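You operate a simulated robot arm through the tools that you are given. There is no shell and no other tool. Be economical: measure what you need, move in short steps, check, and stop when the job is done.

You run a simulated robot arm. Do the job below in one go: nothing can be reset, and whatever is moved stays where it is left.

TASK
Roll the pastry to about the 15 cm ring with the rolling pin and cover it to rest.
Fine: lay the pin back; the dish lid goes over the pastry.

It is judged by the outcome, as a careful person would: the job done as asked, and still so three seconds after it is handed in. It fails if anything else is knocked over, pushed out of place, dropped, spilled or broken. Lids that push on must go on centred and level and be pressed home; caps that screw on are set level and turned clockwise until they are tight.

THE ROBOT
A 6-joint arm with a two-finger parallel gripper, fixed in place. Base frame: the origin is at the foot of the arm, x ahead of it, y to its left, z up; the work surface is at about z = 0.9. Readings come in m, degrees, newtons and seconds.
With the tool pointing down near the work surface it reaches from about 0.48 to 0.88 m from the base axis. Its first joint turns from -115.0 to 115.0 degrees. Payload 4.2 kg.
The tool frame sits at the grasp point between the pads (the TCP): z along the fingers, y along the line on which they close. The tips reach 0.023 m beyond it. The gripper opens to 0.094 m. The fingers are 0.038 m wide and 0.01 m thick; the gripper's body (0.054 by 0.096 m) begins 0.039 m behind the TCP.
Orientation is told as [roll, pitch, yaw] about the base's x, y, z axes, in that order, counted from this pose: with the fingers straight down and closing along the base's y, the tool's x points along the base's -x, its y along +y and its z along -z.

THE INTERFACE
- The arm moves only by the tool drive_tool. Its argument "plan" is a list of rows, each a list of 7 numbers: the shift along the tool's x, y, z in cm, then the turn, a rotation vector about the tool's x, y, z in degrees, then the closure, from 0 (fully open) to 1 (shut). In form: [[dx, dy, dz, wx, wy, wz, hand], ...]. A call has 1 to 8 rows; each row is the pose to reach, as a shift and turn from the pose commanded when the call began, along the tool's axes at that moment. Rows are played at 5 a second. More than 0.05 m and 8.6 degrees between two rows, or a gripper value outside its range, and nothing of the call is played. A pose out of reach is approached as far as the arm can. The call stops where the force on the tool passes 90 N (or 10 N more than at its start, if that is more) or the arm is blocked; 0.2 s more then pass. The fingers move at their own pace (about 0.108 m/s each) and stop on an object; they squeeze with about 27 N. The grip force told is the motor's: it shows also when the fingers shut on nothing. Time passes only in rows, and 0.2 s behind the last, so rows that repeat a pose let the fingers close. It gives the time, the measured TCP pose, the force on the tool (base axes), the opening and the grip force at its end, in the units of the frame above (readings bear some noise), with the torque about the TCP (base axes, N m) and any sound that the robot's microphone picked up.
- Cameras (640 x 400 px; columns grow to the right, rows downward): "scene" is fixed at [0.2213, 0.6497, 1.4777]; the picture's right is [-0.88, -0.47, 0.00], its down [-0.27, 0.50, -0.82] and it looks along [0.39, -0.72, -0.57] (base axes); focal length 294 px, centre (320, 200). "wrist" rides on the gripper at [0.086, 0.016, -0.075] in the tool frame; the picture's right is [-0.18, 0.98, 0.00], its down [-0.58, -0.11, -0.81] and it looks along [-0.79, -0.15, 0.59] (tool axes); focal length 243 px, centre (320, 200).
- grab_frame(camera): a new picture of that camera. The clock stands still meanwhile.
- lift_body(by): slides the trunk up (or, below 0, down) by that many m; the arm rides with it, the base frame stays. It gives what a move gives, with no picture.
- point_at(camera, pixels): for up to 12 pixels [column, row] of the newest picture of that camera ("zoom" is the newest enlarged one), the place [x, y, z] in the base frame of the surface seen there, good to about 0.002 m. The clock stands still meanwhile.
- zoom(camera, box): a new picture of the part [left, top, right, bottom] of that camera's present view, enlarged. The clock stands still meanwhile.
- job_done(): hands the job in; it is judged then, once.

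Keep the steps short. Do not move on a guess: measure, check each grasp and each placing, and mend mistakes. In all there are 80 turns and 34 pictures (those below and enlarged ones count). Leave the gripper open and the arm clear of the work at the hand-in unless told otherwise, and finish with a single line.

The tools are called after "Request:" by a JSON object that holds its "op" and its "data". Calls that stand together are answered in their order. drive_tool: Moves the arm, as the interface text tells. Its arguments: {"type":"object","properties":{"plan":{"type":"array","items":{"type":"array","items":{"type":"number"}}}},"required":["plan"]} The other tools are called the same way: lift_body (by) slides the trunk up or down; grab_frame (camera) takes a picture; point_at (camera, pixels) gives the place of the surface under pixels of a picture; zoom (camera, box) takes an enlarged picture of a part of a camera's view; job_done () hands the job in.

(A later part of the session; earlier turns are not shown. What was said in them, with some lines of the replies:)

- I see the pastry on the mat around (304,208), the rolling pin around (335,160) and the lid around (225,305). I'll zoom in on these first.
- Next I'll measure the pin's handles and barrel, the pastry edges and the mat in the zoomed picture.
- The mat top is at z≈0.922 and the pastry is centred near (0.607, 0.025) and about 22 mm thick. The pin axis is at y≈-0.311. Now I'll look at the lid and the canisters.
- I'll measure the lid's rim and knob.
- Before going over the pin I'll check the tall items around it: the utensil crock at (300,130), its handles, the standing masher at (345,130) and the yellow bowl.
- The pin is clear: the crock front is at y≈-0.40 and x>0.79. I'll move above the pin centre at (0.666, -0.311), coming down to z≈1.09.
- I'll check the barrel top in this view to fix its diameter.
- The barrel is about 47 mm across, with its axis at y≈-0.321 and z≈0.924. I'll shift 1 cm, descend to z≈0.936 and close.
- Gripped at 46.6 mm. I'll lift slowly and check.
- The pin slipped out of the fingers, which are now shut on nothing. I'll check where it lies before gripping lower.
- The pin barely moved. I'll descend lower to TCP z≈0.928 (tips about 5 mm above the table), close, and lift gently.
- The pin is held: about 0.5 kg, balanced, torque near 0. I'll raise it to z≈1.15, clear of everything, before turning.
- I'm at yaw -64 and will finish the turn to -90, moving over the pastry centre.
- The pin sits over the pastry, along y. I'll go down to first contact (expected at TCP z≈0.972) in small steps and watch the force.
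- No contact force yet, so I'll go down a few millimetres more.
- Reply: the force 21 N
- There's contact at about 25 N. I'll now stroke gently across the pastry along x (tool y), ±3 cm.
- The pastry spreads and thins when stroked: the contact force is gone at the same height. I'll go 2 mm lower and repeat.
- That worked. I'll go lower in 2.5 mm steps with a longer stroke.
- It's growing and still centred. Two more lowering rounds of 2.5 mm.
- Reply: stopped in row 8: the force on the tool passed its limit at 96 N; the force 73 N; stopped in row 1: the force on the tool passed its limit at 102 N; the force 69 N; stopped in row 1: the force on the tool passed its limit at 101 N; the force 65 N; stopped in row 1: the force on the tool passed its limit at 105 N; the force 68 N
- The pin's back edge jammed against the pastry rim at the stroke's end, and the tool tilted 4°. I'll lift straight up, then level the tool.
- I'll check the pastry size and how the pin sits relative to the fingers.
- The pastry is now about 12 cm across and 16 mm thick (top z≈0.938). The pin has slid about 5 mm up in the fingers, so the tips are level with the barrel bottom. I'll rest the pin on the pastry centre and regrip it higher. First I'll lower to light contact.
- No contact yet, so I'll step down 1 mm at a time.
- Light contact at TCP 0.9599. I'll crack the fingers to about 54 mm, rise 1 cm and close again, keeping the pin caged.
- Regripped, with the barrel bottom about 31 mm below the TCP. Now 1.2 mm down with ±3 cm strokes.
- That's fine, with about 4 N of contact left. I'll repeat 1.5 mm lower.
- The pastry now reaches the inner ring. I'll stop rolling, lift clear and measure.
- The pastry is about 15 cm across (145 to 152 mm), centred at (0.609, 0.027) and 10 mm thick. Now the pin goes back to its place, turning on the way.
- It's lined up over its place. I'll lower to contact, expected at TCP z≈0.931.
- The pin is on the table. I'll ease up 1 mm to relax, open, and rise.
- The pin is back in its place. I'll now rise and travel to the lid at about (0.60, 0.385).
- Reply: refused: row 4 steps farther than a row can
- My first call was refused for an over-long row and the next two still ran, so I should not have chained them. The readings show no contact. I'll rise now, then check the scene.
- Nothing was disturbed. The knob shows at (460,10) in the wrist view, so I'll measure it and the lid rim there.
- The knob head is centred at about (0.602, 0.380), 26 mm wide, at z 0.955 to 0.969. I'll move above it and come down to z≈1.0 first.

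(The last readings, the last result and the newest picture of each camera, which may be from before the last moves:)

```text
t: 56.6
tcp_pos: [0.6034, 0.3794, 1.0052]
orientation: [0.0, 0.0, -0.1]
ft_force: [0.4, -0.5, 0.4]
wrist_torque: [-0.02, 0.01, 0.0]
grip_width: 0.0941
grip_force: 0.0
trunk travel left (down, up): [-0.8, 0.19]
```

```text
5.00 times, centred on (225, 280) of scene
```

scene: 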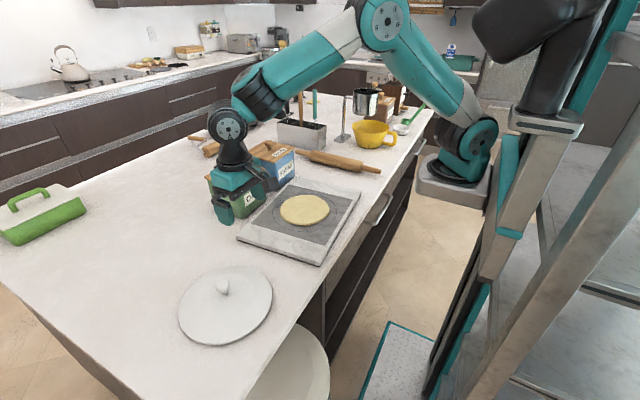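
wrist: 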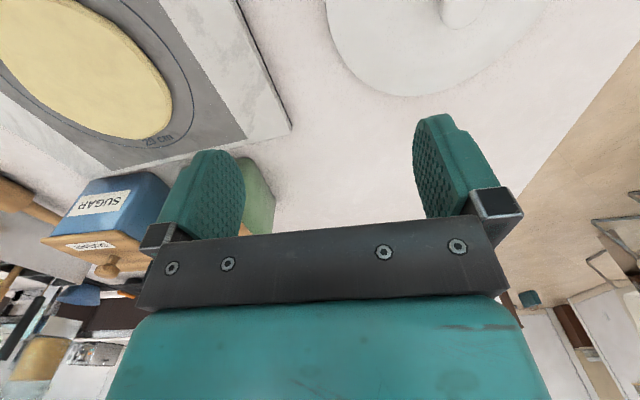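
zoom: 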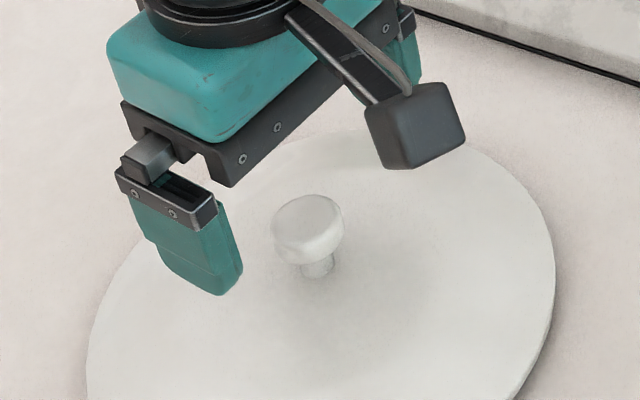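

It's aligned. I'll lower 3.8 cm and close on the knob.

Request:
{"op": "drive_tool", "data": {"plan": [[0, 0, 2, 0, 0, 0, 0], [0, 0, 3.3, 0, 0, 0, 0.2], [0, 0, 3.8, 0, 0, 0, 0.4], [0, 0, 3.8, 0, 0, 0, 0.6], [0, 0, 3.8, 0, 0, 0, 1], [0, 0, 3.8, 0, 0, 0, 1], [0, 0, 3.8, 0, 0, 0, 1]]}}

Request:
{"op": "drive_tool", "data": {"plan": [[0, 0, -0.2, 0, 0, 0, 1], [0, 0, -0.5, 0, 0, 0, 1], [0, 0, -1, 0, 0, 0, 1], [0, 0, -1.7, 0, 0, 0, 1], [0, 0, -2.5, 0, 0, 0, 1], [0, 0, -2.5, 0, 0, 0, 1]]}}

Request:
{"op": "zoom", "data": {"camera": "scene", "box": [150, 230, 310, 350]}}

```text
t: 58.2
tcp_pos: [0.603, 0.3792, 0.9687]
orientation: [0.1, 0.1, -0.1]
ft_force: [-1.9, 1.5, -0.5]
wrist_torque: [0.02, -0.1, 0.01]
grip_width: 0.0291
grip_force: 26.6
trunk travel left (down, up): [-0.8, 0.19]
```

```text
t: 59.6
tcp_pos: [0.6043, 0.3785, 0.9924]
orientation: [0.0, 0.1, -0.1]
ft_force: [-0.7, -0.2, -3.1]
wrist_torque: [0.03, 0.0, 0.01]
grip_width: 0.029
grip_force: 27.0
trunk travel left (down, up): [-0.8, 0.19]
```

```text
3.33 times, centred on (230, 290) of scene
```

zoom: 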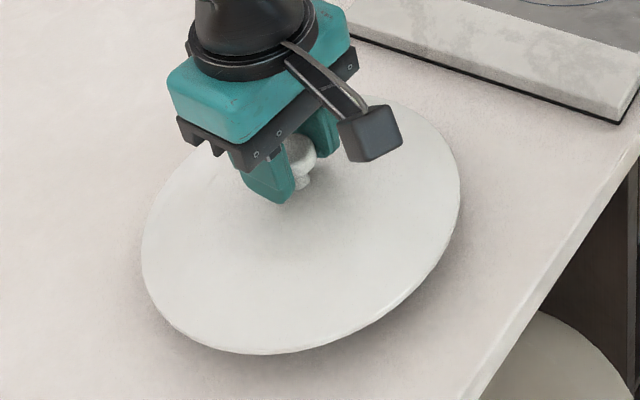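

The lid hangs level at about 0.3 kg. I'll raise it 6 cm more and carry it towards the pastry.

Request:
{"op": "drive_tool", "data": {"plan": [[0, 0, -2, 0, 0, 0, 1], [0, 0, -4, 0, 0, 0, 1], [0, -1, -6, 0, 0, 0, 1], [0, -3.5, -6, 0, 0, 0, 1], [0, -7, -6, 0, 0, 0, 1], [0, -11, -6, 0, 0, 0, 1], [0, -15, -6, 0, 0, 0, 1], [-0.2, -19, -6, 0, 0, 0, 1]]}}

```text
t: 61.4
tcp_pos: [0.605, 0.1885, 1.0522]
orientation: [0.0, 0.1, -0.2]
ft_force: [-0.3, 0.0, -3.7]
wrist_torque: [0.0, 0.01, -0.02]
grip_width: 0.0289
grip_force: 27.2
trunk travel left (down, up): [-0.8, 0.19]
```

Carrying steadily. I'll continue to (0.607, 0.027).

Request:
{"op": "drive_tool", "data": {"plan": [[0, -4, 0, 0, 0, 0, 1], [-0.1, -8, 0, 0, 0, 0, 1], [-0.2, -12, 0, 0, 0, 0, 1], [-0.2, -14.5, 0, 0, 0, 0, 1], [-0.2, -16.1, 0, 0, 0, 0, 1], [-0.2, -16.1, 2, 0, 0, 0, 1], [-0.2, -16.1, 3, 0, 0, 0, 1], [-0.2, -16.1, 3, 0, 0, 0, 1]]}}

Request:
{"op": "zoom", "data": {"camera": "scene", "box": [230, 140, 390, 260]}}

```text
t: 63.2
tcp_pos: [0.6073, 0.029, 1.0239]
orientation: [0.0, 0.1, -0.1]
ft_force: [0.9, -0.4, -3.2]
wrist_torque: [-0.02, 0.0, 0.02]
grip_width: 0.0289
grip_force: 27.0
trunk travel left (down, up): [-0.8, 0.19]
```

```text
3.33 times, centred on (310, 200) of scene
```

zoom: 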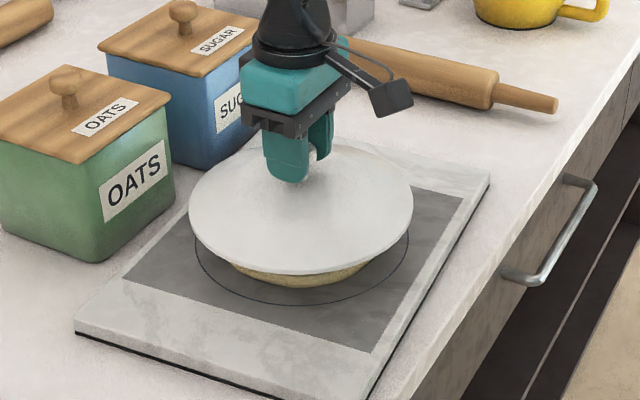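

It's centred over the pastry. I'll lower until contact, expected at TCP z≈0.990.

Request:
{"op": "drive_tool", "data": {"plan": [[0, 0, 1, 0, 0, 0, 1], [0, 0, 2, 0, 0, 0, 1], [0, 0, 2.7, 0, 0, 0, 1], [0, 0, 3.0, 0, 0, 0, 1], [0, 0, 3.1, 0, 0, 0, 1], [0, 0, 3.1, 0, 0, 0, 1]]}}

```text
t: 64.6
tcp_pos: [0.6062, 0.0276, 0.9924]
orientation: [0.0, -0.1, -0.1]
ft_force: [5.6, -3.3, 22.9]
wrist_torque: [-0.05, -0.11, 0.12]
grip_width: 0.0294
grip_force: 27.3
trunk travel left (down, up): [-0.8, 0.19]
```

Contact at 0.992. I'll check that the rim is on the mat and level before letting go.

Request:
{"op": "zoom", "data": {"camera": "scene", "box": [250, 160, 370, 250]}}

Request:
{"op": "point_at", "data": {"camera": "zoom", "pixels": [[160, 200], [390, 120], [420, 220], [300, 300], [270, 302], [270, 310], [200, 270], [260, 125]]}}

```text
4.44 times, centred on (310, 205) of scene
```

zoom: 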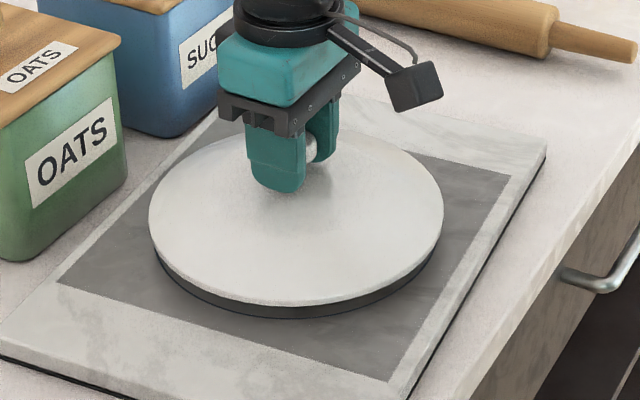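

```text
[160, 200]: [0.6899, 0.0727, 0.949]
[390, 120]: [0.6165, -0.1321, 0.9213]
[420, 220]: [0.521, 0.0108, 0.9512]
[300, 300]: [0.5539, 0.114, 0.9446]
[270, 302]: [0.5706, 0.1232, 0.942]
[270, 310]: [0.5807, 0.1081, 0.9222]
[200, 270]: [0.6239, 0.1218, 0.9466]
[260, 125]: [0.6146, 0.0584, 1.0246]
```

The rim sits about 10 mm higher than it would on the mat, so the lid may be resting on the pastry, with the knob having slid up between the pads. I'll ease off, open, rise a little and look again.

Request:
{"op": "drive_tool", "data": {"plan": [[0, 0, -0.2, 0, 0, 0, 1], [0, 0, -0.2, 0, 0, 0, 0.5], [0, 0, -0.2, 0, 0, 0, 0.2], [0, 0, -0.2, 0, 0, 0, 0.2], [0, 0, -2, 0, 0, 0, 0], [0, 0, -6, 0, 0, 0, 0], [0, 0, -10, 0, 0, 0, 0], [0, 0, -14, 0, 0, 0, 0]]}}

Request:
{"op": "zoom", "data": {"camera": "scene", "box": [250, 160, 370, 250]}}

Request:
{"op": "point_at", "data": {"camera": "zoom", "pixels": [[160, 200], [425, 220], [300, 300], [270, 300], [200, 270], [220, 155], [370, 150], [300, 150], [300, 180], [300, 312], [300, 220], [438, 200]]}}

```text
t: 66.4
tcp_pos: [0.6054, 0.0284, 1.1308]
orientation: [-0.1, 0.2, -0.1]
ft_force: [0.5, -0.3, -1.0]
wrist_torque: [-0.04, 0.04, -0.02]
grip_width: 0.0942
grip_force: 0.1
trunk travel left (down, up): [-0.8, 0.19]
```

```text
4.44 times, centred on (310, 205) of scene
```

zoom: 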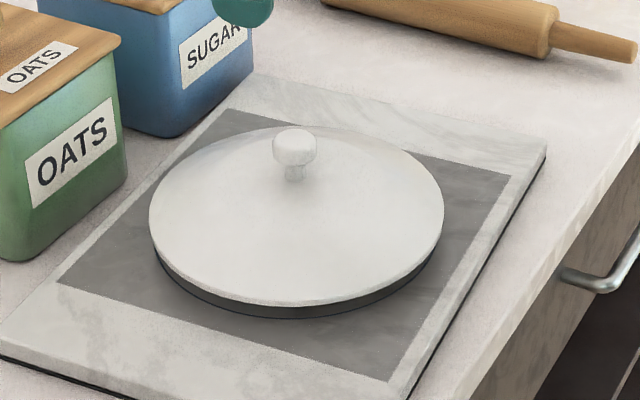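

```text
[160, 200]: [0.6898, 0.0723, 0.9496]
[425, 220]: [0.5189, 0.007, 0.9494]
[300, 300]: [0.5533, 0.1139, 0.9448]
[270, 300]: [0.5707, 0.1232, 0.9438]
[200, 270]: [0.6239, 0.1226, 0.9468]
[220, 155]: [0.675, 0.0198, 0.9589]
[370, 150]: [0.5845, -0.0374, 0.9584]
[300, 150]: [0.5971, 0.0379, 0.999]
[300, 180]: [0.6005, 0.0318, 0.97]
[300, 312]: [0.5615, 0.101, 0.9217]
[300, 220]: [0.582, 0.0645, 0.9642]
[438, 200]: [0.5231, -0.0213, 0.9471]
```

The lid is level and centred at about (0.604, 0.031) and fully covers the pastry. It rests stably on the pastry's top, about 10 mm above the mat. I'll move the arm clear and take a last look.

Request:
{"op": "drive_tool", "data": {"plan": [[0, 0, -3, 0, 0, 0, 0], [0, 0, -6, 0, 0, 0, 0], [0, -4, -7, 0, 0, 0, 0], [0, -8, -7, 0, 0, 0, 0], [0, -12, -7, 0, 0, 0, 0], [0, -14, -7, 0, 0, 0, 0]]}}

Request:
{"op": "grab_frame", "data": {"camera": "scene"}}

```text
t: 67.8
tcp_pos: [0.6065, -0.1116, 1.2014]
orientation: [0.0, 0.2, 0.0]
ft_force: [-0.2, 0.7, 0.1]
wrist_torque: [-0.03, 0.01, 0.0]
grip_width: 0.094
grip_force: 0.0
trunk travel left (down, up): [-0.8, 0.19]
```

```text
4 pictures are left
```

scene: 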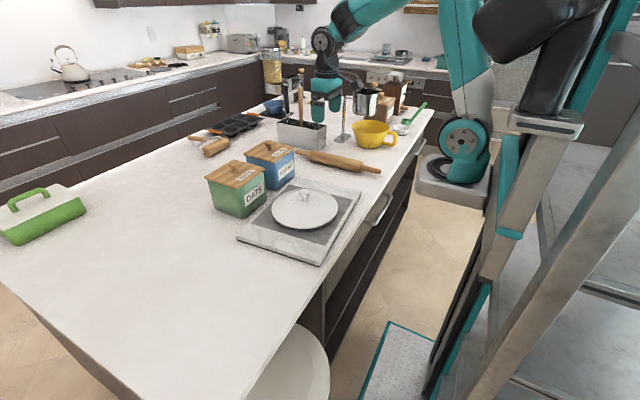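

The lid covers the pastry, the pin is back in its place, the other items are undisturbed and the arm is clear. I'm handing in.

Request:
{"op": "job_done", "data": {}}

```text
The job is handed in.
```

The pastry is rolled to about 15 cm, the pin is back in its place, and the dish lid covers the pastry, level and resting on its top about 10 mm above the mat.
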